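You operate a simulated robot arm through the tools that you are given. There is no shell and no other tool. Be economical: measure what you need, move in short steps, check, and stop when the job is done.

Carry out the task below with a simulated two-armed robot. There is one attempt and no reset: what you move stays moved.

## Task
Wind the ramp spring to the mark on its card and show that the ramp stays half-way by itself.
Fine: wind it with the ramp up and latched, lock the spring knob again before you unlatch, and end with the ramp latched up. Keep fingers out of closing edges; drop and damage nothing.

It is judged by the outcome, as a careful person would: the job done as asked, and still so three seconds after it is handed in. It fails if anything else is knocked over, pushed out of place, dropped, spilled or broken.

## Robot
Two 7-joint arms with two-finger parallel grippers on one trunk, on a base that drives. Base frame: it is fixed to the floor where the robot stands at the start and does not move with it; the origin is under the middle of the robot, x ahead of it, y to its left, z up. Lengths are in cm, angles in rad, forces in N, time in s.
The left shoulder is at the start at [5, 16.5, 107.4], the right one opposite. With the tool pointing down near the work surface each hand reaches from about 10 to 68 cm from the robot's upright axis, wherever it stands, measured 20 degrees to its own side. Places, roughly: latch lever [80, -10, 110]; lock lever [80, 0, 90]; ramp [60, -80, 70]; safety pin [70, 0, 110]; spring card [90, 10, 90]; spring knob [90, 10, 70]. Payload 3.91 kg a hand.
Tool frame (each hand has its own): the origin (TCP) lies between the finger pads and is the grasp point; the fingertips stand 3 cm ahead of it; z points along the fingers, y is the line along which they close. Largest opening 11 cm; finger width 2, thickness 1; the body of the gripper, 4.8 by 11.2 cm, starts 5.5 cm behind the TCP.
Orientation is told as [roll, pitch, yaw] about the base's x, y, z axes, in that order, counted from this pose: with the fingers straight down and closing along the base's y, the tool's x points along the base's -x, its y along +y and its z along -z.

## Interface
- The arms move only by the tool jog_arm. It takes "left_steps", "right_steps" or both (then of equal length, played together; a hand with none holds still); each is a list of rows, each a list of 7 numbers: the shift along the tool's x, y, z in m, then the turn, a rotation vector about the tool's x, y, z in rad, then the closure, from 0 (fully open) to 1 (shut). In form: [[dx, dy, dz, ax, ay, az, fingers], ...]. A call has 1 to 10 rows; each row shifts and turns the commanded pose from where the row before left it, along the tool's axes as they then stand. Each row takes 0.2 s and may step no farther than 5 cm and 0.15 rad from the row before; otherwise, or with a gripper value out of range, the whole call is refused. Where a pose cannot be reached the arm comes as near as it can. A force on the tool above 60 N (or 10 N above the force at the start of the call, whichever is more), or a blocked arm, ends the call early, and 0.2 s more pass. Each finger travels about 4.5 cm/s and halts on what it meets, pressing with about 20 N; the grip force reading is that of the motor and also rises with nothing between the fingers. The clock runs only during rows and for 0.2 s after the last one: add rows that do not move to give the fingers time. The reply holds the time, the measured pose of the TCP, the force on the tool along the base axes, the opening and the grip force, in the units named above and with some noise, with the torque about the TCP (base axes, N m) and any sound that the robot's microphone picked up.
- Cameras (640 x 400 px; columns grow to the right, rows downward): "scene" is now at [11.94, -0.01, 129.18]; the picture's right is [-0.01, -1.00, 0.00], its down [-0.10, 0.00, -0.99] and it looks along [0.99, -0.01, -0.10] (base axes); focal length 214 px, centre (320, 200). "left" rides on the left gripper at [7.2, -1.7, -10.3] in its tool frame; the picture's right is [0.23, 0.97, 0.00], its down [-0.76, 0.18, -0.62] and it looks along [-0.61, 0.14, 0.78] (tool axes); focal length 222 px, centre (320, 200). "right" rides on the right gripper at [7.2, 1.7, -10.3] in its tool frame; the picture's right is [-0.23, 0.97, 0.00], its down [-0.76, -0.18, -0.62] and it looks along [-0.61, -0.14, 0.78] (tool axes); focal length 222 px, centre (320, 200). There is no depth. A picture from a camera that has moved, and an enlarged one, comes with that camera's place and axes in the base frame and with its lens.
- capture(camera): a new picture of that camera. It takes no simulated time.
- move_column(by): slides the trunk up (or, below 0, down) by that many cm; the arms and the scene camera ride with it, the base frame stays. It gives what a move gives, with no picture.
- roll_base(legs): drives the robot by 1 to 6 legs, each [ahead, left, turn to the left] in cm, cm and rad, along the robot's own axes; the way and the turn of a leg run together, so that a leg with both is an arc; at most 150 cm and 3.142 rad a leg. The arms and the cameras ride along, it lands a little off, and it stops where it bumps. It gives what a move gives.
- pan_tilt(pan, tilt): turns the head with the scene camera to pan (to the left, within 1.396 rad either way) and tilt (down, from -0.506 to 1.204), counted from straight ahead of the robot. It gives what a move gives.
- zoom(camera, box): a new picture of the part [left, top, right, bottom] of that camera's present view, enlarged. It takes no simulated time.
- hand_in(): hands the job in; it is judged then, once.

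Work in short steps. Places have to be worked out from the pictures, the camera data and where the tool is seen: move nearer, look again, correct. Check each grasp and each placing, and mend what went wrong. You have 120 turns and 108 pictures in all, those below and enlarged ones among them. Open the grippers and draw the arms clear of the work before you hand the job in, unless the task says otherwise; then end with one line.

The tools are called after ">>>" by a JSON object that holds its "api" and its "payload". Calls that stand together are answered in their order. jog_arm: Moves the arms, as the interface text tells. Its arguments: {"type":"object","properties":{"left_steps":{"type":"array"},"right_steps":{"type":"array"}},"required":[]} The other tools are called the same way: move_column (by) slides the trunk up or down; roll_base (legs) drives the base; pan_tilt (pan, tilt) turns the head that bears the scene camera; capture (camera) takes a picture; zoom (camera, box) takes an enlarged picture of a part of a camera's view; hand_in () hands the job in.

At the start:

```text
time_s: 0.0
left_tool_pos: [38.1, 16.49, 132.49]
left_tcp_rot: [-0.002, -0.003, 0.0]
left_ft_force: [-0.1, -1.0, -0.6]
left_torque: [0.0, 0.0, -0.02]
left_opening: 10.99
left_grasp_force: 0.0
right_tool_pos: [33.33, -11.62, 131.78]
right_tcp_rot: [0.002, -0.002, 0.0]
right_ft_force: [-0.2, -0.7, 0.4]
right_torque: [0.04, -0.03, -0.02]
right_opening: 11.0
right_grasp_force: 0.0
trunk travel left (down, up): [-29.4, 20.9]
robot x, y, heading: [-0.33, 0.34, 0.002]
head pan, tilt: [-0.005, 0.103]
```

scene: 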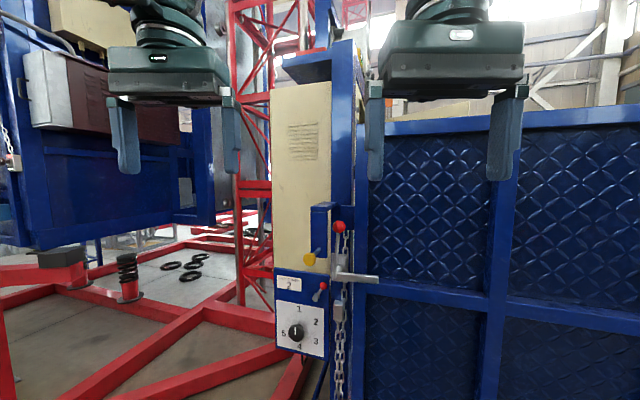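
right: 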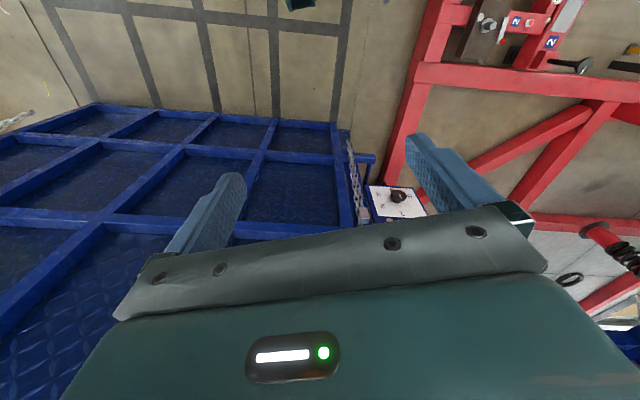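
left: 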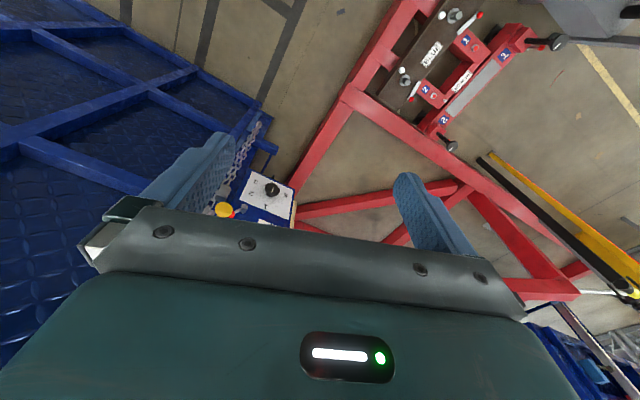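

The panel with card, knob and levers is ahead in the scene view. I enlarge it to read the mark and see the levers.

>>> {"api": "zoom", "payload": {"camera": "scene", "box": [260, 180, 400, 370]}}

>>> {"api": "zoom", "payload": {"camera": "scene", "box": [265, 265, 335, 310]}}

>>> {"api": "zoom", "payload": {"camera": "scene", "box": [260, 70, 400, 180]}}

```text
2.11 times, centred on (330, 275) of scene
camera zoom: at [11.94, -0.01, 129.18], right [-0.01, -1.0, 0.0], down [-0.1, 0.0, -0.99], along [0.99, -0.01, -0.1], focal length 452 px, centre (299, 42)
```

zoom: 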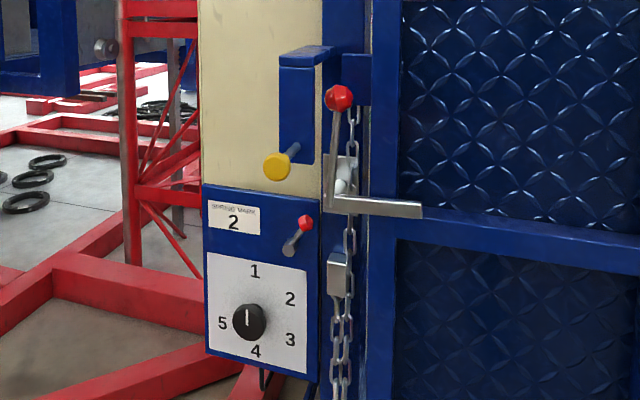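

```text
8.89 times, centred on (300, 288) of scene
camera zoom: at [11.94, -0.01, 129.18], right [-0.01, -1.0, 0.0], down [-0.1, 0.0, -0.99], along [0.99, -0.01, -0.1], focal length 1906 px, centre (498, -578)
```

zoom: 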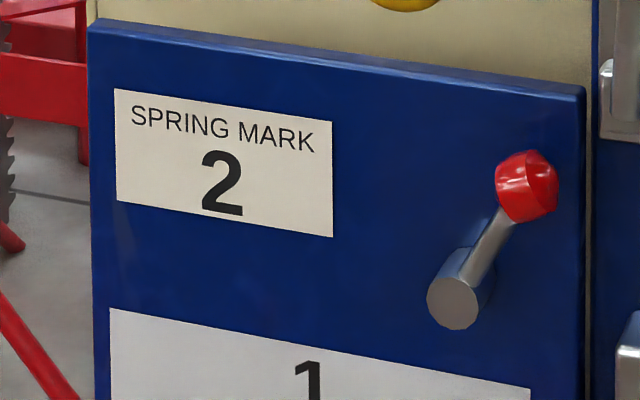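

```text
3.64 times, centred on (330, 125) of scene
camera zoom: at [11.94, -0.01, 129.18], right [-0.01, -1.0, 0.0], down [-0.1, 0.0, -0.99], along [0.99, -0.01, -0.1], focal length 780 px, centre (284, 473)
```

zoom: 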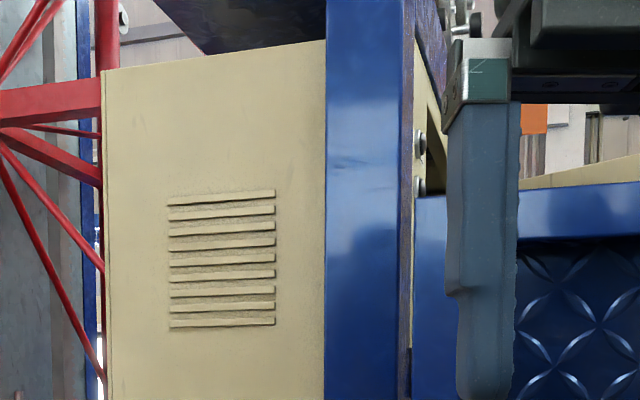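

Card says 2, the pointer is at 1. I look over the ramp: panning right and down to see its hinge and extent.

>>> {"api": "pan_tilt", "payload": {"pan": -0.8, "tilt": 0.45}}

>>> {"api": "capture", "payload": {"camera": "scene"}}

>>> {"api": "pan_tilt", "payload": {"pan": 0.0, "tilt": 0.6}}

>>> {"api": "capture", "payload": {"camera": "scene"}}

```text
time_s: 1.1
left_tool_pos: [38.2, 16.48, 132.61]
left_tcp_rot: [-0.002, -0.004, -0.001]
left_ft_force: [-0.4, -0.3, -0.6]
left_torque: [0.01, -0.01, 0.0]
left_opening: 11.01
left_grasp_force: 0.1
right_tool_pos: [33.32, -11.64, 131.62]
right_tcp_rot: [0.001, -0.002, 0.0]
right_ft_force: [0.2, -0.4, 0.8]
right_torque: [-0.03, 0.0, -0.04]
right_opening: 10.97
right_grasp_force: 0.0
trunk travel left (down, up): [-29.4, 20.9]
robot x, y, heading: [0.15, 0.2, 0.0]
head pan, tilt: [-0.799, 0.45]
```

```text
101 pictures are left
camera scene: at [9.14, -6.54, 125.96], right [-0.72, -0.7, 0.0], down [-0.3, 0.31, -0.9], along [0.63, -0.65, -0.43], focal length 214 px, centre (320, 200)
```

scene: 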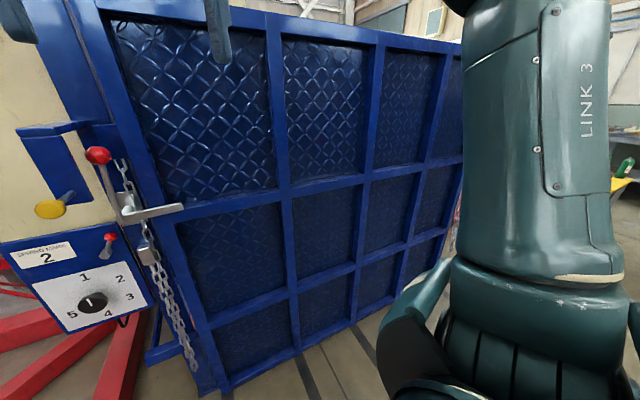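

```text
time_s: 2.3
left_tool_pos: [38.13, 16.44, 132.53]
left_tcp_rot: [-0.002, -0.005, -0.001]
left_ft_force: [-0.1, -0.2, -0.4]
left_torque: [-0.02, 0.0, 0.01]
left_opening: 11.0
left_grasp_force: 0.0
right_tool_pos: [33.22, -11.57, 131.88]
right_tcp_rot: [0.001, 0.0, 0.0]
right_ft_force: [0.7, -0.2, -0.5]
right_torque: [0.02, -0.02, 0.01]
right_opening: 11.01
right_grasp_force: 0.0
trunk travel left (down, up): [-29.4, 20.9]
robot x, y, heading: [0.08, 0.09, -0.002]
head pan, tilt: [0.0, 0.6]
```

```text
100 pictures are left
camera scene: at [11.57, 0.03, 124.6], right [0.0, -1.0, 0.0], down [-0.56, 0.0, -0.83], along [0.83, 0.0, -0.56], focal length 214 px, centre (320, 200)
```

scene: 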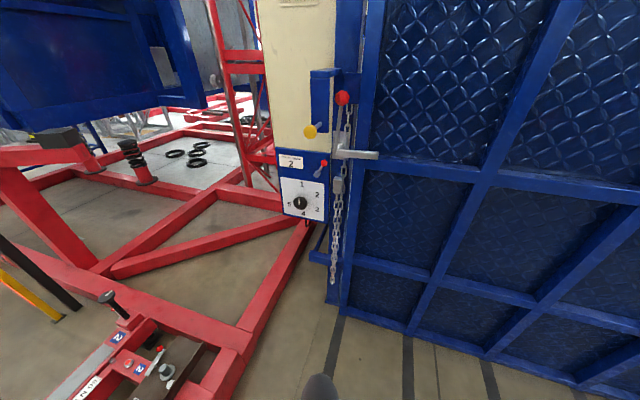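

Ramp hinge runs along the floor from about (77,-11) to (45,-123); it opens toward the robot. I zoom on the latch, pin and lever from here.

>>> {"api": "zoom", "payload": {"camera": "scene", "box": [295, 60, 395, 170]}}

>>> {"api": "zoom", "payload": {"camera": "scene", "box": [265, 140, 355, 230]}}

```text
3.64 times, centred on (345, 115) of scene
camera zoom: at [11.57, 0.03, 124.6], right [0.0, -1.0, 0.0], down [-0.56, 0.0, -0.83], along [0.83, 0.0, -0.56], focal length 780 px, centre (229, 509)
```

zoom: 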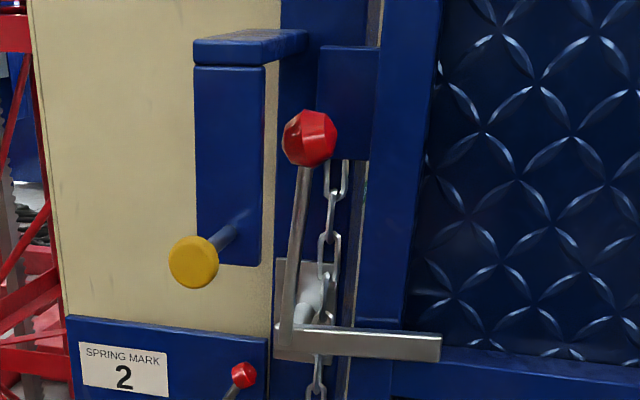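

```text
4.44 times, centred on (310, 185) of scene
camera zoom: at [11.57, 0.03, 124.6], right [0.0, -1.0, 0.0], down [-0.56, 0.0, -0.83], along [0.83, 0.0, -0.56], focal length 953 px, centre (364, 267)
```

zoom: 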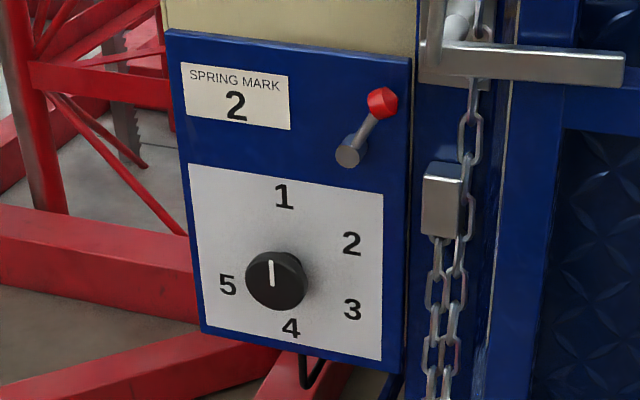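

I'll drive 15 cm ahead and lower nothing yet, then look closely again at the latch/pin from a lower tilt with the hands still high.

>>> {"api": "roll_base", "payload": {"legs": [[15, 5, 0]]}}

>>> {"api": "zoom", "payload": {"camera": "scene", "box": [240, 20, 440, 220]}}

>>> {"api": "zoom", "payload": {"camera": "scene", "box": [260, 150, 380, 270]}}

```text
time_s: 3.7
left_tool_pos: [52.99, 21.39, 132.63]
left_tcp_rot: [-0.001, -0.004, 0.0]
left_ft_force: [0.1, 0.9, 0.3]
left_torque: [0.01, 0.03, -0.01]
left_opening: 11.0
left_grasp_force: 0.0
right_tool_pos: [48.06, -6.6, 131.87]
right_tcp_rot: [0.002, 0.001, -0.002]
right_ft_force: [0.2, -0.5, -0.3]
right_torque: [0.02, -0.01, 0.01]
right_opening: 10.98
right_grasp_force: 0.0
trunk travel left (down, up): [-29.4, 20.9]
robot x, y, heading: [14.55, 5.17, 0.003]
head pan, tilt: [0.0, 0.6]
```

```text
2.00 times, centred on (340, 120) of scene
camera zoom: at [26.34, 5.04, 124.59], right [0.0, -1.0, 0.0], down [-0.57, 0.0, -0.82], along [0.82, 0.0, -0.57], focal length 429 px, centre (280, 360)
```

zoom: 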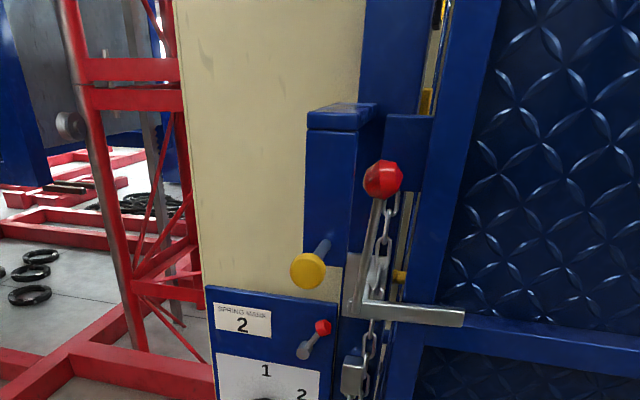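

```text
3.33 times, centred on (320, 210) of scene
camera zoom: at [26.34, 5.04, 124.59], right [0.0, -1.0, 0.0], down [-0.57, 0.0, -0.82], along [0.82, 0.0, -0.57], focal length 715 px, centre (320, 167)
```

zoom: 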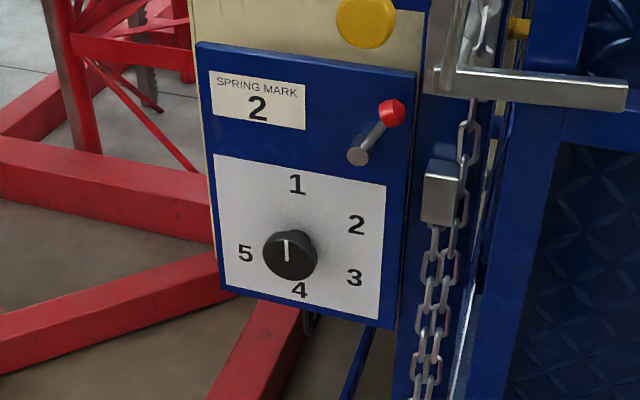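

Triangulated: pin head ≈(60,2.5,110), latch ball ≈(63,-4,117), lock ball ≈(74,-1,96.5), lock pivot ≈(76,2,91), knob ≈(78,8,78). Now I turn both tools to point ahead, in place.

>>> {"api": "jog_arm", "payload": {"left_steps": [[0, 0, 0, 0, -0.15, 0, 0], [0, 0, 0, 0, -0.15, 0, 0], [0, 0, 0, 0, -0.15, 0, 0], [0, 0, 0, 0, -0.15, 0, 0], [0, 0, 0, 0, -0.15, 0, 0], [0, 0, 0, 0, -0.15, 0, 0], [0, 0, 0, 0, -0.15, 0, 0], [0, 0, 0, 0, -0.15, 0, 0], [0, 0, 0, 0, -0.15, 0, 0], [0, 0, 0, 0, -0.15, 0, 0]], "right_steps": [[0, 0, 0, 0, -0.15, 0, 0], [0, 0, 0, 0, -0.15, 0, 0], [0, 0, 0, 0, -0.15, 0, 0], [0, 0, 0, 0, -0.15, 0, 0], [0, 0, 0, 0, -0.15, 0, 0], [0, 0, 0, 0, -0.15, 0, 0], [0, 0, 0, 0, -0.15, 0, 0], [0, 0, 0, 0, -0.15, 0, 0], [0, 0, 0, 0, -0.15, 0, 0], [0, 0, 0, 0, -0.15, 0, 0]]}}

>>> {"api": "capture", "payload": {"camera": "scene"}}

>>> {"api": "capture", "payload": {"camera": "right"}}

```text
time_s: 6.0
left_tool_pos: [52.86, 21.36, 132.45]
left_tcp_rot: [-0.029, -1.505, 0.028]
left_ft_force: [-0.3, 0.2, 0.8]
left_torque: [-0.01, -0.03, -0.02]
left_opening: 11.0
left_grasp_force: 0.1
right_tool_pos: [50.13, -8.84, 134.68]
right_tcp_rot: [0.85, -1.39, -0.92]
right_ft_force: [-1.0, 1.1, -0.5]
right_torque: [-0.06, -0.04, -0.02]
right_opening: 10.99
right_grasp_force: 0.0
trunk travel left (down, up): [-29.4, 20.9]
robot x, y, heading: [14.59, 4.64, 0.0]
head pan, tilt: [0.0, 0.6]
stopped in row 10 (right hand): the arm was blocked; the commanded pose is now the measured one
```

```text
95 pictures are left
camera scene: at [26.05, 5.09, 124.1], right [0.01, -1.0, 0.0], down [-0.61, -0.01, -0.79], along [0.79, 0.01, -0.61], focal length 214 px, centre (320, 200)
```

scene: 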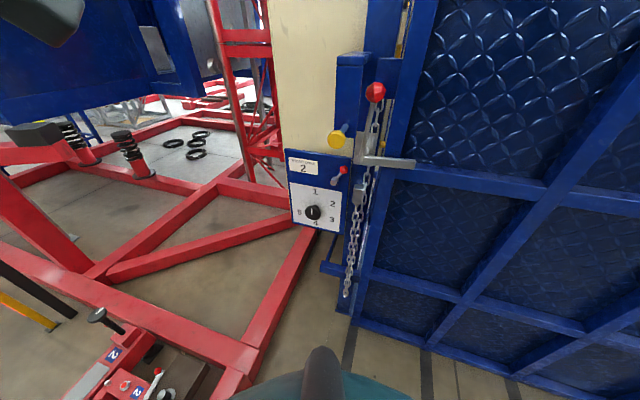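

```text
94 pictures are left
camera right: at [39.16, -5.39, 128.91], right [0.1, 0.93, 0.35], down [-0.55, -0.24, 0.8], along [0.83, -0.28, 0.49], focal length 222 px, centre (320, 200)
```

right: 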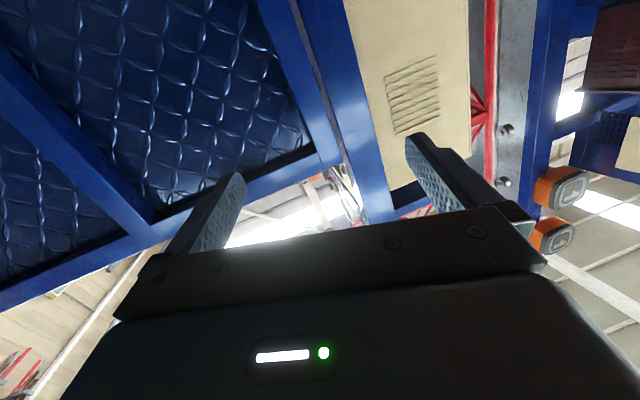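

The left tool is forward-pointing; the right was blocked by its own limits, I'll deal with it later. I square the left tool to the panel (yaw −0.28) and lower it to lock-lever height, clear of the panel.

>>> {"api": "jog_arm", "payload": {"left_steps": [[0, 0, 0, 0, -0.066, 0, 0], [0.04, 0, 0, 0.14, 0, 0, 0], [0.045, 0, 0, 0.14, 0, 0, 0], [0.045, 0, 0, 0, 0, 0, 0], [0.045, 0, 0, 0, 0, 0, 0], [0.045, 0, 0, 0, 0, 0, 0], [0.045, 0, 0, 0, 0, 0, 0], [0.045, 0, 0, 0, 0, 0, 0], [0.045, 0, 0, 0, 0, 0, 0]]}}

>>> {"api": "capture", "payload": {"camera": "scene"}}

>>> {"api": "capture", "payload": {"camera": "left"}}

```text
time_s: 8.1
left_tool_pos: [59.96, 20.73, 112.64]
left_tcp_rot: [-2.262, -1.569, 1.981]
left_ft_force: [-0.2, -0.3, -0.5]
left_torque: [0.02, 0.0, 0.02]
left_opening: 11.03
left_grasp_force: 0.0
left hand out of reach, approached as far as the arm can: row 4, 5, 6, 7, 8, 9
right_tool_pos: [49.99, -8.74, 134.44]
right_tcp_rot: [0.828, -1.394, -0.897]
right_ft_force: [-0.4, -0.1, 0.4]
right_torque: [0.02, -0.01, -0.01]
right_opening: 10.99
right_grasp_force: 0.0
trunk travel left (down, up): [-29.4, 20.9]
robot x, y, heading: [14.67, 5.0, -0.004]
head pan, tilt: [0.0, 0.6]
```

```text
93 pictures are left
camera scene: at [26.16, 5.29, 124.32], right [0.03, -1.0, 0.0], down [-0.59, -0.02, -0.81], along [0.81, 0.02, -0.59], focal length 214 px, centre (320, 200)
```

scene: 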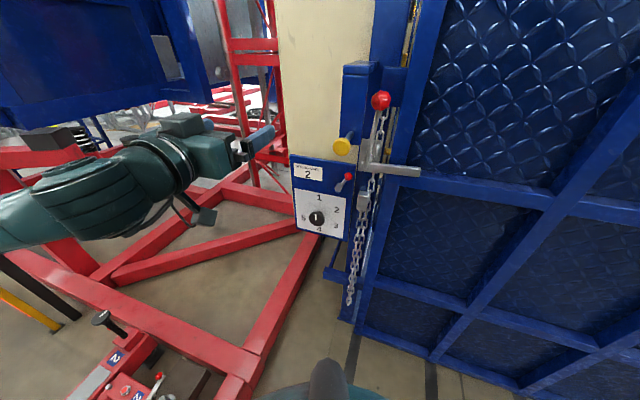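

```text
92 pictures are left
camera left: at [49.63, 21.86, 105.41], right [0.27, 0.94, -0.23], down [-0.55, 0.35, 0.76], along [0.79, -0.08, 0.61], focal length 222 px, centre (320, 200)
```

left: 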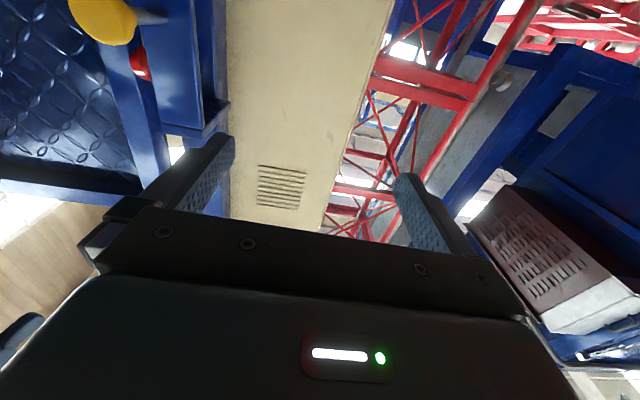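

The left arm can't hold a level tool lower at this trunk height, so I lower the trunk 16 cm, which carries the hand to lever height.

>>> {"api": "move_column", "payload": {"by": -16}}

>>> {"api": "jog_arm", "payload": {"left_steps": [[0, 0, 0, 0, 0, 0, 0.45]]}}

>>> {"api": "capture", "payload": {"camera": "scene"}}

```text
time_s: 9.9
left_tool_pos: [60.05, 20.77, 96.72]
left_tcp_rot: [-2.129, -1.57, 1.846]
left_ft_force: [0.3, 0.2, 0.2]
left_torque: [-0.01, -0.03, -0.01]
left_opening: 11.02
left_grasp_force: 0.1
right_tool_pos: [50.0, -8.67, 118.47]
right_tcp_rot: [0.826, -1.396, -0.896]
right_ft_force: [1.1, 0.7, 0.3]
right_torque: [0.02, -0.02, 0.03]
right_opening: 10.99
right_grasp_force: 0.2
trunk travel left (down, up): [-13.4, 36.9]
robot x, y, heading: [14.65, 4.85, -0.002]
head pan, tilt: [0.0, 0.6]
```

```text
time_s: 10.3
left_tool_pos: [60.1, 20.75, 96.75]
left_tcp_rot: [-2.022, -1.569, 1.74]
left_ft_force: [0.1, -0.7, 0.7]
left_torque: [-0.03, 0.01, 0.02]
left_opening: 7.51
left_grasp_force: 0.1
right_tool_pos: [50.02, -8.69, 118.45]
right_tcp_rot: [0.826, -1.395, -0.894]
right_ft_force: [1.1, -0.2, 0.8]
right_torque: [0.02, -0.03, -0.01]
right_opening: 10.98
right_grasp_force: 0.2
trunk travel left (down, up): [-13.4, 36.9]
robot x, y, heading: [14.8, 4.8, -0.009]
head pan, tilt: [0.0, 0.6]
```

```text
91 pictures are left
camera scene: at [26.18, 5.32, 108.36], right [0.03, -1.0, 0.0], down [-0.59, -0.02, -0.81], along [0.81, 0.03, -0.59], focal length 214 px, centre (320, 200)
```

scene: 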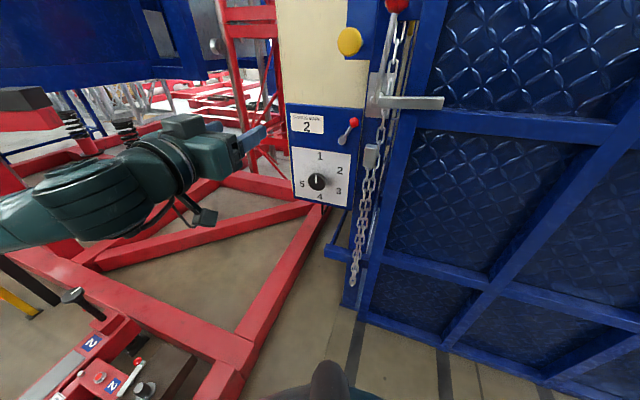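

Left hand is level at (60,20.8,96.7). I move sideways in front of the lock lever, keeping about 8 cm off it.

>>> {"api": "jog_arm", "payload": {"left_steps": [[0, -0.042, 0, 0, 0, 0, 0.45], [0, -0.042, 0, 0, 0, 0, 0.45], [0.007, -0.042, 0, 0, 0, 0, 0.45], [0.007, -0.04, 0, 0, 0, 0, 0.45], [0, 0, 0.04, 0, 0, 0, 0.45], [0, 0, 0.03, 0, 0, 0, 0.45]]}}

>>> {"api": "capture", "payload": {"camera": "scene"}}

>>> {"api": "capture", "payload": {"camera": "left"}}

```text
time_s: 11.7
left_tool_pos: [62.49, 3.74, 95.61]
left_tcp_rot: [-2.077, -1.568, 1.795]
left_ft_force: [0.1, 0.4, 0.4]
left_torque: [0.04, -0.01, 0.04]
left_opening: 6.08
left_grasp_force: 0.0
left hand out of reach, approached as far as the arm can: row 1
right_tool_pos: [49.92, -8.65, 118.47]
right_tcp_rot: [0.823, -1.397, -0.893]
right_ft_force: [0.6, 0.6, 0.5]
right_torque: [0.02, 0.03, 0.0]
right_opening: 10.99
right_grasp_force: 0.0
trunk travel left (down, up): [-13.4, 36.9]
robot x, y, heading: [14.64, 5.06, -0.003]
head pan, tilt: [0.0, 0.6]
```

```text
90 pictures are left
camera scene: at [26.19, 5.34, 108.37], right [0.04, -1.0, 0.0], down [-0.59, -0.02, -0.81], along [0.81, 0.03, -0.59], focal length 214 px, centre (320, 200)
```

scene: 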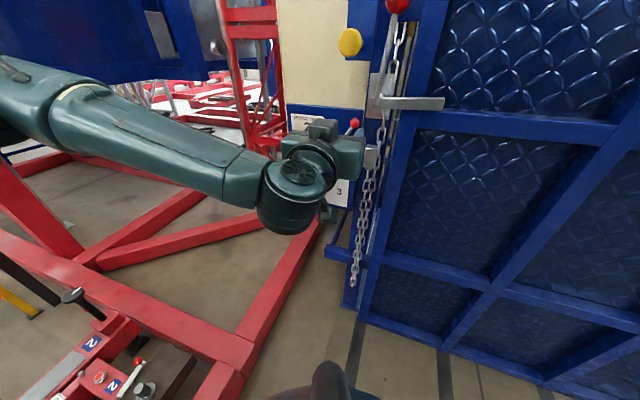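

```text
89 pictures are left
camera left: at [52.18, 4.81, 88.35], right [0.27, 0.94, -0.23], down [-0.55, 0.35, 0.76], along [0.79, -0.08, 0.61], focal length 222 px, centre (320, 200)
```

left: 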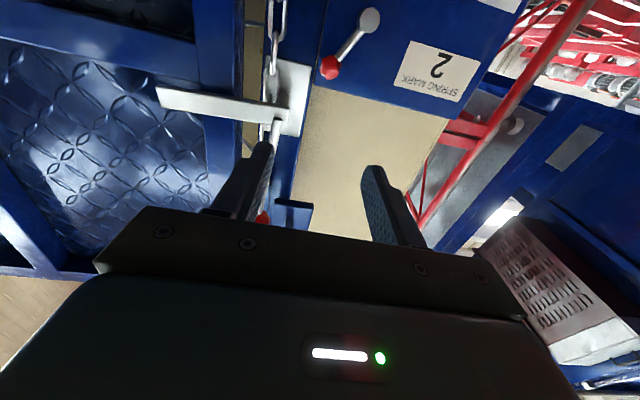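

Re-triangulating with the lower camera and the left camera: lock ball ≈(83.5,-1.5,92), lock pivot ≈(86,1,86), knob ≈(90,9,70), pin head ≈(65.4,2.4,108.6), latch ball ≈(80,-7,114). I advance 13 cm toward the lock ball and check.

>>> {"api": "jog_arm", "payload": {"left_steps": [[0.015, 0.003, 0.035, 0, 0, 0, 0.5], [0.012, 0.003, 0.035, 0, 0, 0, 0.5], [0.012, 0.002, 0.03, 0, 0, 0, 0.5], [0, 0, 0.03, 0, 0, 0, 0.5]]}}

>>> {"api": "capture", "payload": {"camera": "left"}}

>>> {"api": "zoom", "payload": {"camera": "scene", "box": [260, 60, 400, 220]}}

```text
time_s: 12.7
left_tool_pos: [75.35, 0.82, 91.86]
left_tcp_rot: [-1.978, -1.57, 1.696]
left_ft_force: [0.3, 0.0, 0.3]
left_torque: [-0.03, -0.01, 0.03]
left_opening: 5.49
left_grasp_force: 0.1
right_tool_pos: [50.01, -8.74, 118.45]
right_tcp_rot: [0.824, -1.398, -0.89]
right_ft_force: [1.1, 0.1, -0.3]
right_torque: [-0.02, -0.04, 0.03]
right_opening: 10.96
right_grasp_force: 0.1
trunk travel left (down, up): [-13.4, 36.9]
robot x, y, heading: [14.93, 4.91, 0.002]
head pan, tilt: [0.0, 0.6]
```

```text
88 pictures are left
camera left: at [64.95, 2.09, 84.62], right [0.27, 0.94, -0.23], down [-0.55, 0.35, 0.76], along [0.79, -0.08, 0.61], focal length 222 px, centre (320, 200)
```

left: 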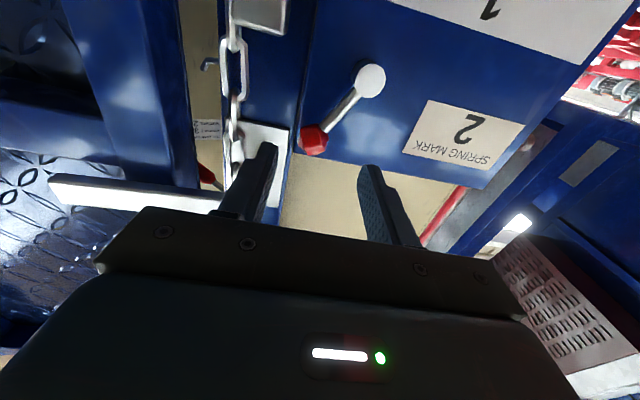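

```text
2.50 times, centred on (330, 140) of scene
camera zoom: at [26.2, 5.34, 108.39], right [0.04, -1.0, 0.0], down [-0.58, -0.02, -0.81], along [0.81, 0.03, -0.58], focal length 536 px, centre (295, 350)
```

zoom: 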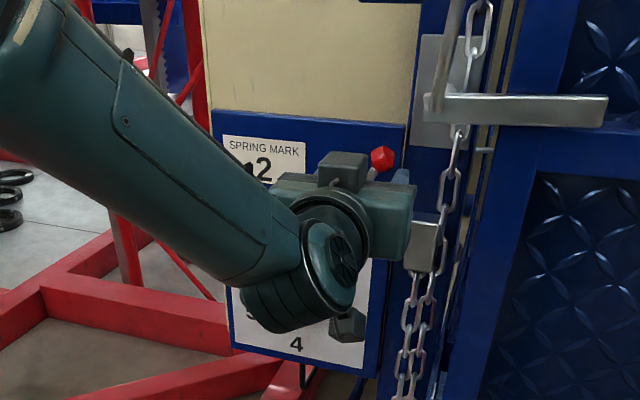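

Ball refined to ≈(82.3,-1.75,92.3), TCP short by 7.4 cm. I advance 6 cm with the fingers straddling it and then close gently.

>>> {"api": "jog_arm", "payload": {"left_steps": [[-0.002, -0.003, 0.03, 0, 0, 0, 0.5], [-0.002, -0.002, 0.025, 0, 0, 0, 0.5], [0, 0, 0.01, 0, 0, 0, 0.5], [0, 0, 0, 0, 0, 0, 0.5]]}}

>>> {"api": "capture", "payload": {"camera": "left"}}

>>> {"api": "zoom", "payload": {"camera": "scene", "box": [290, 80, 400, 200]}}

```text
time_s: 13.7
left_tool_pos: [81.43, -1.45, 92.27]
left_tcp_rot: [-1.8, -1.57, 1.519]
left_ft_force: [0.5, 0.1, -0.2]
left_torque: [0.04, 0.0, 0.01]
left_opening: 5.49
left_grasp_force: 0.0
right_tool_pos: [50.03, -8.66, 118.47]
right_tcp_rot: [0.821, -1.398, -0.89]
right_ft_force: [-0.6, 0.0, 0.6]
right_torque: [-0.02, -0.01, 0.01]
right_opening: 11.0
right_grasp_force: 0.1
trunk travel left (down, up): [-13.4, 36.9]
robot x, y, heading: [14.85, 4.77, -0.003]
head pan, tilt: [0.0, 0.6]
```

```text
86 pictures are left
camera left: at [70.94, -0.41, 85.03], right [0.27, 0.94, -0.23], down [-0.55, 0.34, 0.76], along [0.79, -0.08, 0.61], focal length 222 px, centre (320, 200)
```

left: 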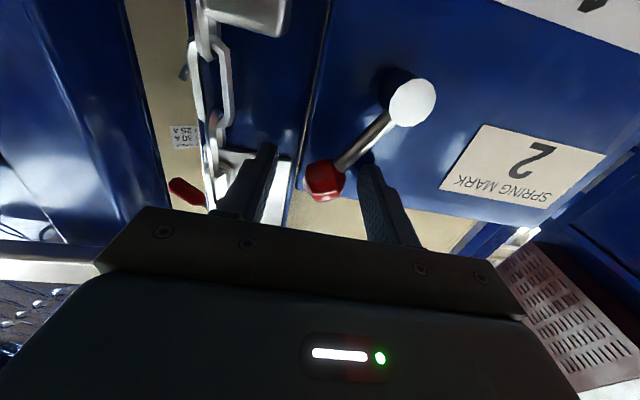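

```text
3.33 times, centred on (345, 140) of scene
camera zoom: at [26.2, 5.36, 108.4], right [0.04, -1.0, 0.0], down [-0.58, -0.02, -0.81], along [0.81, 0.03, -0.58], focal length 715 px, centre (237, 400)
```

zoom: 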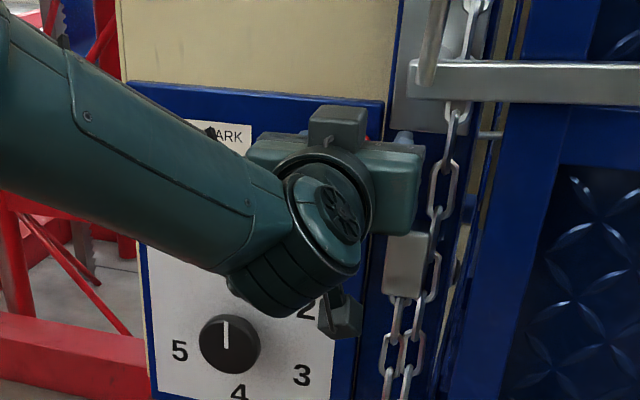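

The ball sits between the pads. I close the fingers on it.

>>> {"api": "jog_arm", "payload": {"left_steps": [[0, 0, 0.004, 0, 0, 0, 0.7], [0, 0, 0, 0, 0, 0, 0.8], [0, 0, 0, 0, 0, 0, 0.85], [0, 0, 0, 0, 0, 0, 0.85]]}}

```text
time_s: 14.7
left_tool_pos: [81.58, -1.11, 92.35]
left_tcp_rot: [-1.545, -1.565, 1.27]
left_ft_force: [-42.3, 39.7, -11.3]
left_torque: [0.62, 0.19, 1.71]
left_opening: 3.72
left_grasp_force: 19.4
right_tool_pos: [49.71, -8.11, 118.46]
right_tcp_rot: [0.821, -1.402, -0.888]
right_ft_force: [-0.1, -0.4, -0.3]
right_torque: [-0.01, -0.02, -0.01]
right_opening: 11.01
right_grasp_force: 0.1
trunk travel left (down, up): [-13.4, 36.9]
robot x, y, heading: [14.55, 4.73, -0.003]
head pan, tilt: [0.0, 0.6]
```

Sizeable force appeared (−42, +40 N), so I look before moving on.

>>> {"api": "capture", "payload": {"camera": "left"}}

>>> {"api": "zoom", "payload": {"camera": "scene", "box": [290, 80, 400, 200]}}

```text
84 pictures are left
camera left: at [71.15, -0.07, 85.11], right [0.26, 0.94, -0.23], down [-0.55, 0.34, 0.76], along [0.79, -0.07, 0.61], focal length 222 px, centre (320, 200)
```

left: 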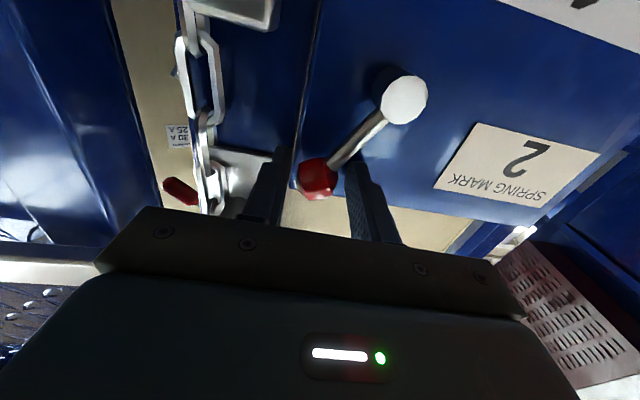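

```text
3.33 times, centred on (345, 140) of scene
camera zoom: at [25.95, 5.7, 108.44], right [0.04, -1.0, 0.0], down [-0.58, -0.03, -0.81], along [0.81, 0.03, -0.58], focal length 715 px, centre (237, 400)
```

zoom: 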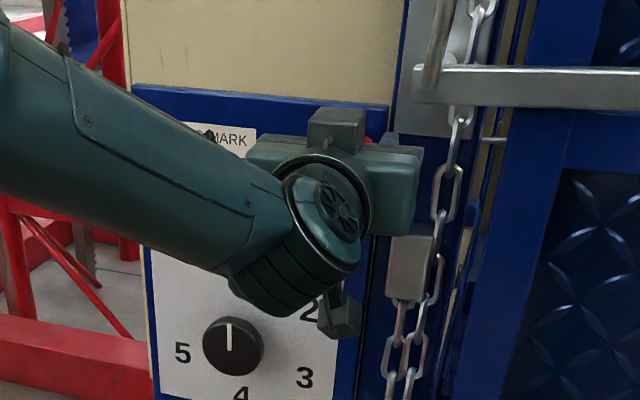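

The right-hand fingertip seems wedged on the post. I open, back off 1.2 cm, and look at the force.

>>> {"api": "jog_arm", "payload": {"left_steps": [[0, 0, 0, 0, 0, 0, 0.6], [0, 0, -0.012, 0, 0, 0, 0.5], [0, 0, 0, 0, 0, 0, 0.5]]}}

>>> {"api": "capture", "payload": {"camera": "left"}}

```text
time_s: 15.5
left_tool_pos: [80.58, -1.43, 92.66]
left_tcp_rot: [-2.694, -1.566, 2.411]
left_ft_force: [0.0, -0.2, 0.1]
left_torque: [0.0, 0.01, 0.01]
left_opening: 5.47
left_grasp_force: 0.0
right_tool_pos: [50.04, -8.69, 118.41]
right_tcp_rot: [0.825, -1.398, -0.893]
right_ft_force: [0.8, -0.4, 0.2]
right_torque: [0.02, 0.02, 0.01]
right_opening: 11.01
right_grasp_force: 0.1
trunk travel left (down, up): [-13.4, 36.9]
robot x, y, heading: [14.66, 4.61, 0.0]
head pan, tilt: [0.0, 0.6]
```

```text
82 pictures are left
camera left: at [70.21, -0.26, 85.26], right [0.27, 0.93, -0.23], down [-0.55, 0.35, 0.76], along [0.79, -0.08, 0.61], focal length 222 px, centre (320, 200)
```

left: 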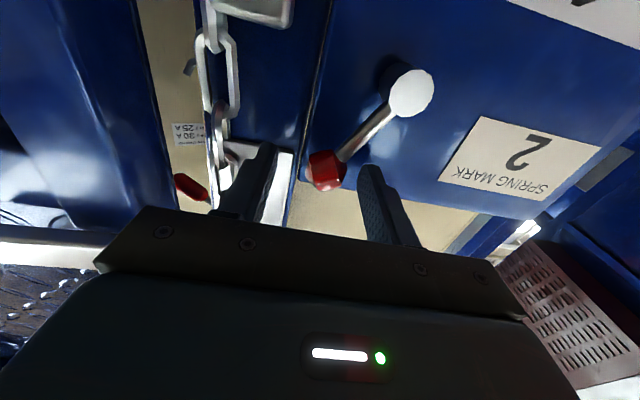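

Free of contact. Now I push the ball to the left with the right-hand finger, in 1 cm rows, to see whether the lever turns that way.

>>> {"api": "jog_arm", "payload": {"left_steps": [[0, 0.01, 0, 0, 0, 0, 0.5], [0, 0.01, 0, 0, 0, 0, 0.5], [0, 0.01, 0, 0, 0, 0, 0.5], [0, 0.008, 0, 0, 0, 0, 0.5]]}}

>>> {"api": "capture", "payload": {"camera": "left"}}

```text
time_s: 16.5
left_tool_pos: [80.81, -0.44, 92.31]
left_tcp_rot: [-2.113, -1.568, 1.834]
left_ft_force: [0.5, 0.3, -0.2]
left_torque: [0.01, -0.01, 0.01]
left_opening: 5.51
left_grasp_force: 0.1
left hand out of reach, approached as far as the arm can: row 2, 3, 4
right_tool_pos: [49.89, -8.68, 118.56]
right_tcp_rot: [0.823, -1.398, -0.89]
right_ft_force: [-0.7, 0.5, -0.2]
right_torque: [-0.02, -0.02, 0.0]
right_opening: 11.0
right_grasp_force: 0.0
trunk travel left (down, up): [-13.4, 36.9]
robot x, y, heading: [14.91, 4.83, -0.0]
head pan, tilt: [0.0, 0.6]
```

```text
81 pictures are left
camera left: at [70.4, 0.84, 85.09], right [0.27, 0.94, -0.23], down [-0.55, 0.34, 0.76], along [0.79, -0.08, 0.61], focal length 222 px, centre (320, 200)
```

left: 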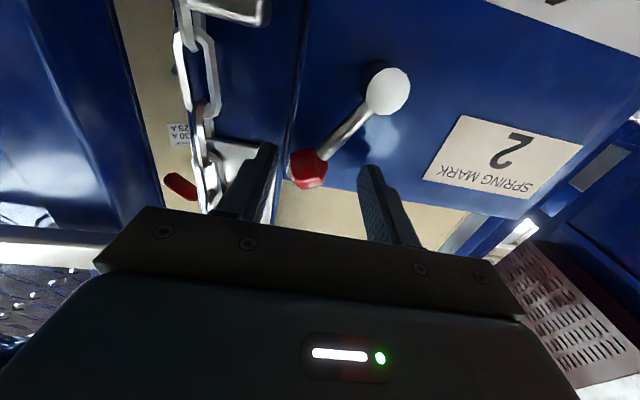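

The left arm is at a joint limit there. I'll restage the base: back off, shift left and turn to face the panel squarely so the left arm has room.

>>> {"api": "roll_base", "payload": {"legs": [[-15, 0, 0], [0, 12, 0], [0, 0, -0.28]]}}

>>> {"api": "capture", "payload": {"camera": "scene"}}

```text
time_s: 20.1
left_tool_pos: [61.91, -5.68, 92.38]
left_tcp_rot: [-2.1, -1.569, 1.551]
left_ft_force: [-0.5, -0.4, -0.6]
left_torque: [0.0, 0.0, 0.03]
left_opening: 5.51
left_grasp_force: 0.0
right_tool_pos: [30.0, -5.48, 118.38]
right_tcp_rot: [0.821, -1.396, -1.159]
right_ft_force: [0.7, 0.4, -0.5]
right_torque: [0.0, 0.02, 0.03]
right_opening: 11.03
right_grasp_force: 0.1
trunk travel left (down, up): [-13.4, 36.9]
robot x, y, heading: [-0.54, 16.88, -0.27]
head pan, tilt: [0.0, 0.6]
```

```text
80 pictures are left
camera scene: at [10.73, 14.25, 108.47], right [-0.23, -0.97, 0.0], down [-0.56, 0.13, -0.82], along [0.8, -0.19, -0.58], focal length 214 px, centre (320, 200)
```

scene: 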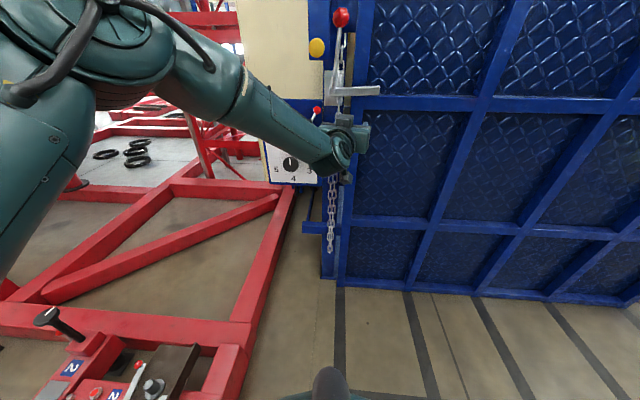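

Now facing the panel nearly squarely. I re-square the left tool and bring it 8 cm short of the lock ball.

>>> {"api": "jog_arm", "payload": {"left_steps": [[0, 0, 0, -0.14, 0, 0, 0.5], [0, 0, 0, -0.14, 0, 0, 0.5], [0, 0.045, 0, 0, 0, 0, 0.5], [0, 0.045, 0, 0, 0, 0, 0.5], [0, 0.003, 0.04, 0, 0, 0, 0.5], [0, 0, 0.04, 0, 0, 0, 0.5], [0, 0, 0.026, 0, 0, 0, 0.5]]}}

>>> {"api": "capture", "payload": {"camera": "left"}}

```text
time_s: 21.7
left_tool_pos: [74.65, 0.5, 92.32]
left_tcp_rot: [-1.581, -1.569, 1.311]
left_ft_force: [0.5, -0.5, 0.2]
left_torque: [0.0, -0.04, 0.0]
left_opening: 5.49
left_grasp_force: 0.1
right_tool_pos: [29.97, -5.47, 118.5]
right_tcp_rot: [0.823, -1.396, -1.16]
right_ft_force: [0.3, 0.4, -0.1]
right_torque: [-0.01, 0.01, 0.01]
right_opening: 10.98
right_grasp_force: 0.1
trunk travel left (down, up): [-13.4, 36.9]
robot x, y, heading: [-0.25, 16.79, -0.268]
head pan, tilt: [0.0, 0.6]
```

```text
79 pictures are left
camera left: at [64.23, 1.52, 85.01], right [0.26, 0.94, -0.23], down [-0.55, 0.34, 0.76], along [0.79, -0.07, 0.61], focal length 222 px, centre (320, 200)
```

left: 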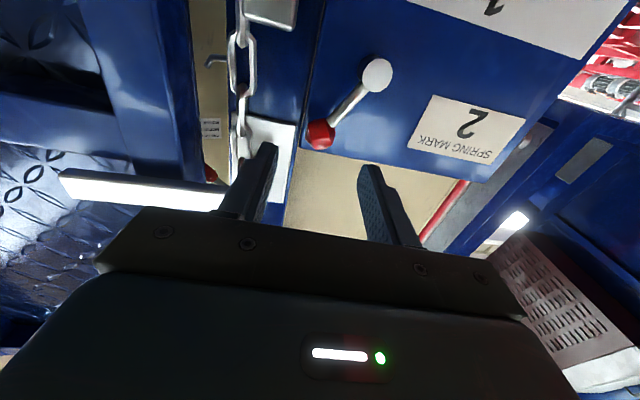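

Position is good and reachable now. I advance 6.2 cm and then push left in small rows.

>>> {"api": "jog_arm", "payload": {"left_steps": [[0, 0, 0.03, 0, 0, 0, 0.5], [0, 0, 0.032, 0, 0, 0, 0.5], [0, 0.01, 0, 0, 0, 0, 0.5], [0, 0.01, 0, 0, 0, 0, 0.5], [0, 0.01, 0, 0, 0, 0, 0.5], [0, 0.01, 0, 0, 0, 0, 0.5]]}}

>>> {"api": "capture", "payload": {"camera": "left"}}

```text
time_s: 23.1
left_tool_pos: [80.96, 2.8, 92.67]
left_tcp_rot: [-1.455, -1.57, 1.19]
left_ft_force: [-0.7, 0.5, -0.1]
left_torque: [0.02, 0.02, -0.01]
left_opening: 5.49
left_grasp_force: 0.1
left hand out of reach, approached as far as the arm can: row 2
right_tool_pos: [29.96, -5.46, 118.44]
right_tcp_rot: [0.827, -1.397, -1.158]
right_ft_force: [-0.2, 0.1, -0.3]
right_torque: [0.02, 0.0, 0.02]
right_opening: 10.98
right_grasp_force: 0.1
trunk travel left (down, up): [-13.4, 36.9]
robot x, y, heading: [-0.14, 17.22, -0.265]
head pan, tilt: [0.0, 0.6]
```

```text
78 pictures are left
camera left: at [70.37, 3.86, 85.36], right [0.26, 0.94, -0.23], down [-0.55, 0.34, 0.76], along [0.79, -0.07, 0.61], focal length 222 px, centre (320, 200)
```

left: 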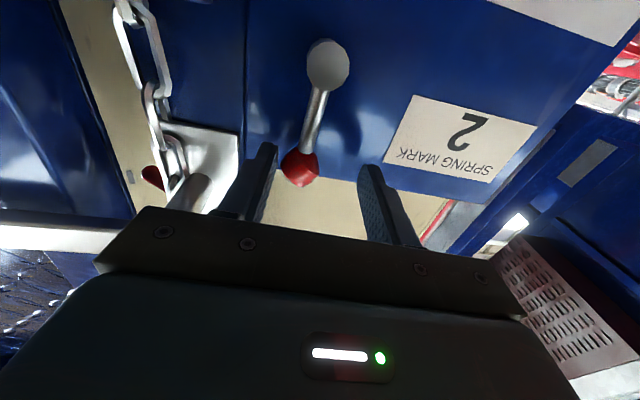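

The lever moves left without effort. I keep pushing left in 1 cm rows.

>>> {"api": "jog_arm", "payload": {"left_steps": [[0, 0.01, 0, 0, 0, 0, 0.5], [0, 0.01, 0, 0, 0, 0, 0.5], [0, 0.01, 0.0, 0, 0, 0, 0.5], [0.003, 0.01, 0, 0, 0, 0, 0.5]]}}

>>> {"api": "capture", "payload": {"camera": "left"}}

```text
time_s: 24.1
left_tool_pos: [81.74, 6.51, 92.58]
left_tcp_rot: [-2.004, -1.57, 1.732]
left_ft_force: [0.3, -3.8, 1.4]
left_torque: [-0.08, -0.01, -0.09]
left_opening: 5.7
left_grasp_force: 1.9
right_tool_pos: [30.02, -5.68, 118.47]
right_tcp_rot: [0.827, -1.397, -1.164]
right_ft_force: [0.7, 1.1, -0.2]
right_torque: [-0.03, 0.0, -0.02]
right_opening: 10.98
right_grasp_force: 0.0
trunk travel left (down, up): [-13.4, 36.9]
robot x, y, heading: [-0.35, 17.05, -0.27]
head pan, tilt: [0.0, 0.6]
```

```text
77 pictures are left
camera left: at [71.18, 7.48, 85.22], right [0.26, 0.94, -0.23], down [-0.55, 0.34, 0.76], along [0.79, -0.07, 0.61], focal length 222 px, centre (320, 200)
```

left: 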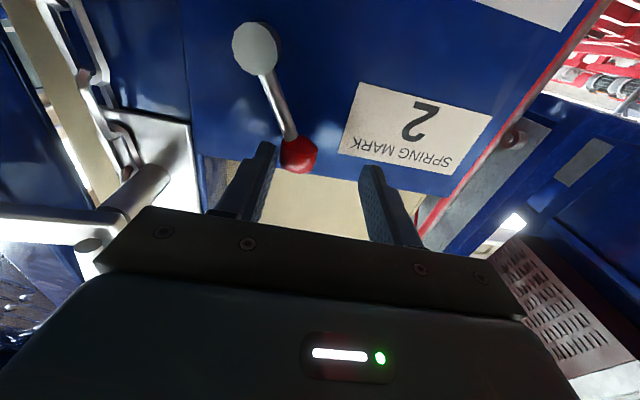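

Lever is past vertical, light resistance (−4 N). I push a bit more to find its end stop.

>>> {"api": "jog_arm", "payload": {"left_steps": [[0.003, 0.007, 0, 0, 0, 0, 0.5], [0.003, 0.007, 0, 0, 0, 0, 0.5], [0, 0.004, 0, 0, 0, 0, 0.5]]}}

>>> {"api": "capture", "payload": {"camera": "left"}}

```text
time_s: 24.9
left_tool_pos: [81.64, 7.16, 91.87]
left_tcp_rot: [2.373, -1.568, -2.657]
left_ft_force: [-8.3, -30.1, 10.3]
left_torque: [-0.4, -0.25, -0.9]
left_opening: 7.07
left_grasp_force: 15.8
right_tool_pos: [29.72, -5.84, 118.41]
right_tcp_rot: [0.842, -1.395, -1.181]
right_ft_force: [-0.7, 0.4, 0.5]
right_torque: [0.0, 0.02, 0.02]
right_opening: 11.02
right_grasp_force: 0.1
trunk travel left (down, up): [-13.4, 36.9]
robot x, y, heading: [-0.53, 17.21, -0.269]
head pan, tilt: [0.0, 0.6]
```

```text
76 pictures are left
camera left: at [71.27, 8.4, 84.66], right [0.27, 0.93, -0.23], down [-0.55, 0.34, 0.76], along [0.79, -0.08, 0.61], focal length 222 px, centre (320, 200)
```

left: 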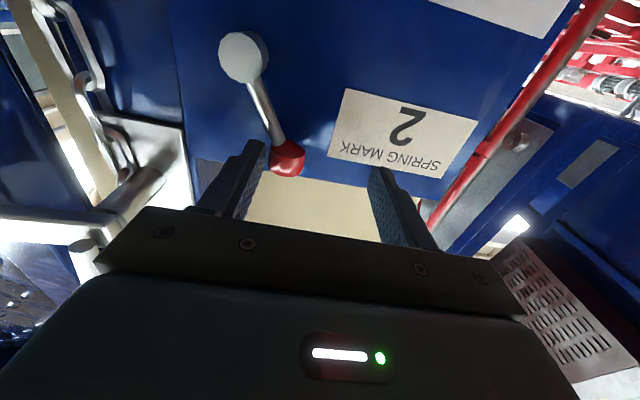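

Hard stop reached, lever is over to the left (unlocked). I ease off, back away, then lower the trunk for the knob.

>>> {"api": "jog_arm", "payload": {"left_steps": [[0, -0.018, 0, 0, 0, 0, 0.5], [0, 0, -0.04, 0, 0, 0, 0.4], [0, 0, -0.04, 0, 0, 0, 0.3], [0, 0, -0.03, 0, 0, 0, 0.2]]}}

>>> {"api": "move_column", "payload": {"by": -13}}

>>> {"api": "capture", "payload": {"camera": "left"}}

>>> {"api": "zoom", "payload": {"camera": "scene", "box": [220, 60, 400, 220]}}

```text
time_s: 25.9
left_tool_pos: [71.2, 9.43, 91.9]
left_tcp_rot: [-0.422, -1.565, 0.16]
left_ft_force: [-0.4, 0.1, 0.0]
left_torque: [0.0, -0.02, -0.02]
left_opening: 8.8
left_grasp_force: 0.0
right_tool_pos: [29.96, -5.58, 118.47]
right_tcp_rot: [0.826, -1.396, -1.16]
right_ft_force: [0.1, 0.2, -0.3]
right_torque: [-0.01, 0.01, 0.02]
right_opening: 11.0
right_grasp_force: 0.1
trunk travel left (down, up): [-13.4, 36.9]
robot x, y, heading: [-0.74, 17.15, -0.265]
head pan, tilt: [0.0, 0.6]
```

```text
time_s: 27.4
left_tool_pos: [71.21, 9.44, 78.98]
left_tcp_rot: [-0.258, -1.567, -0.007]
left_ft_force: [-0.2, -0.2, 0.0]
left_torque: [0.03, 0.0, 0.03]
left_opening: 8.8
left_grasp_force: 0.1
right_tool_pos: [29.97, -5.51, 105.34]
right_tcp_rot: [0.824, -1.398, -1.159]
right_ft_force: [0.2, 0.5, 0.2]
right_torque: [-0.01, 0.01, 0.0]
right_opening: 11.0
right_grasp_force: 0.1
trunk travel left (down, up): [-0.4, 49.9]
robot x, y, heading: [-0.28, 16.89, -0.272]
head pan, tilt: [0.0, 0.6]
```

```text
75 pictures are left
camera left: at [60.69, 10.31, 71.73], right [0.25, 0.94, -0.23], down [-0.55, 0.33, 0.76], along [0.8, -0.07, 0.6], focal length 222 px, centre (320, 200)
```

left: 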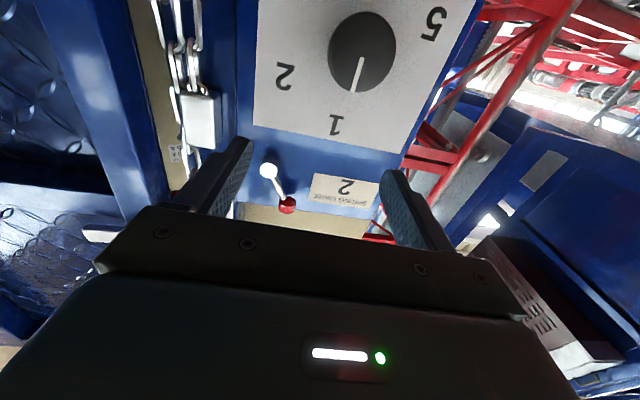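

```text
2.50 times, centred on (310, 140) of scene
camera zoom: at [10.74, 14.24, 95.52], right [-0.23, -0.97, 0.0], down [-0.56, 0.13, -0.82], along [0.8, -0.19, -0.57], focal length 536 px, centre (345, 350)
```

zoom: 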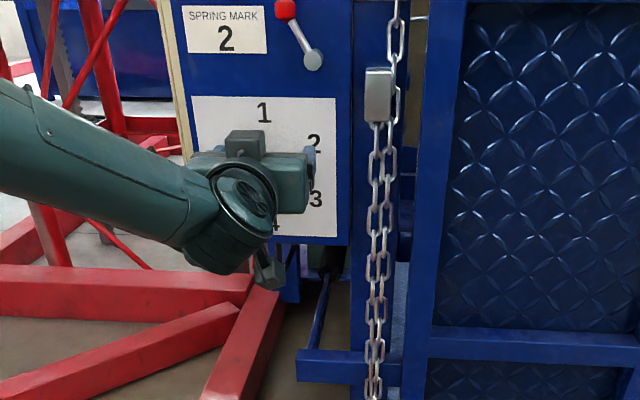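

Knob front centre ≈(85.5,8.5,72.7), about 6 cm across. I descend 6.3 cm, shift 2.7 cm, open wide and move halfway in.

>>> {"api": "jog_arm", "payload": {"left_steps": [[0.03, 0.013, 0, 0, 0, 0, 0.1], [0.033, 0.014, 0, 0, 0, 0, 0.1], [0, 0, 0.03, 0, 0, 0, 0.1], [0, 0, 0.03, 0, 0, 0, 0.1]]}}

>>> {"api": "capture", "payload": {"camera": "left"}}

>>> {"api": "zoom", "payload": {"camera": "scene", "box": [220, 60, 400, 220]}}

```text
time_s: 28.4
left_tool_pos: [76.64, 6.54, 75.72]
left_tcp_rot: [-0.174, -1.565, -0.087]
left_ft_force: [1.2, -1.0, 1.1]
left_torque: [0.0, 0.01, -0.03]
left_opening: 9.9
left_grasp_force: 0.1
left hand out of reach, approached as far as the arm can: row 1, 2, 3
right_tool_pos: [29.98, -5.5, 105.35]
right_tcp_rot: [0.823, -1.397, -1.158]
right_ft_force: [0.1, -0.4, 0.5]
right_torque: [0.01, 0.03, 0.01]
right_opening: 10.99
right_grasp_force: 0.0
trunk travel left (down, up): [-0.4, 49.9]
robot x, y, heading: [-0.49, 16.79, -0.264]
head pan, tilt: [0.0, 0.6]
```

```text
73 pictures are left
camera left: at [66.14, 7.45, 68.57], right [0.25, 0.94, -0.23], down [-0.55, 0.33, 0.77], along [0.8, -0.07, 0.6], focal length 222 px, centre (320, 200)
```

left: 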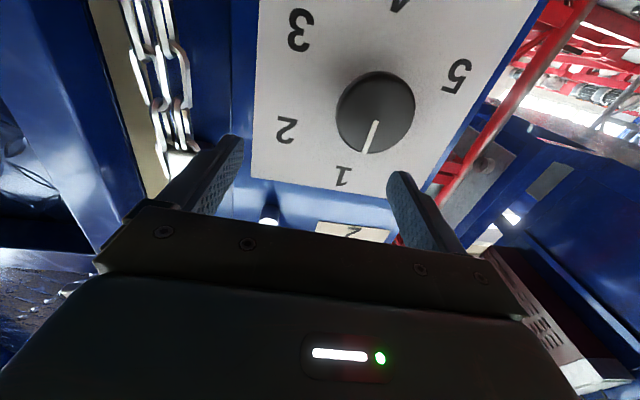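

```text
2.50 times, centred on (310, 140) of scene
camera zoom: at [10.75, 14.24, 95.52], right [-0.23, -0.97, 0.0], down [-0.56, 0.13, -0.82], along [0.8, -0.19, -0.57], focal length 536 px, centre (345, 350)
```

zoom: 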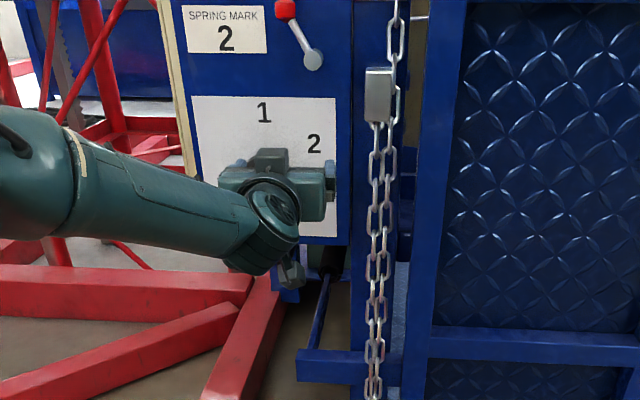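

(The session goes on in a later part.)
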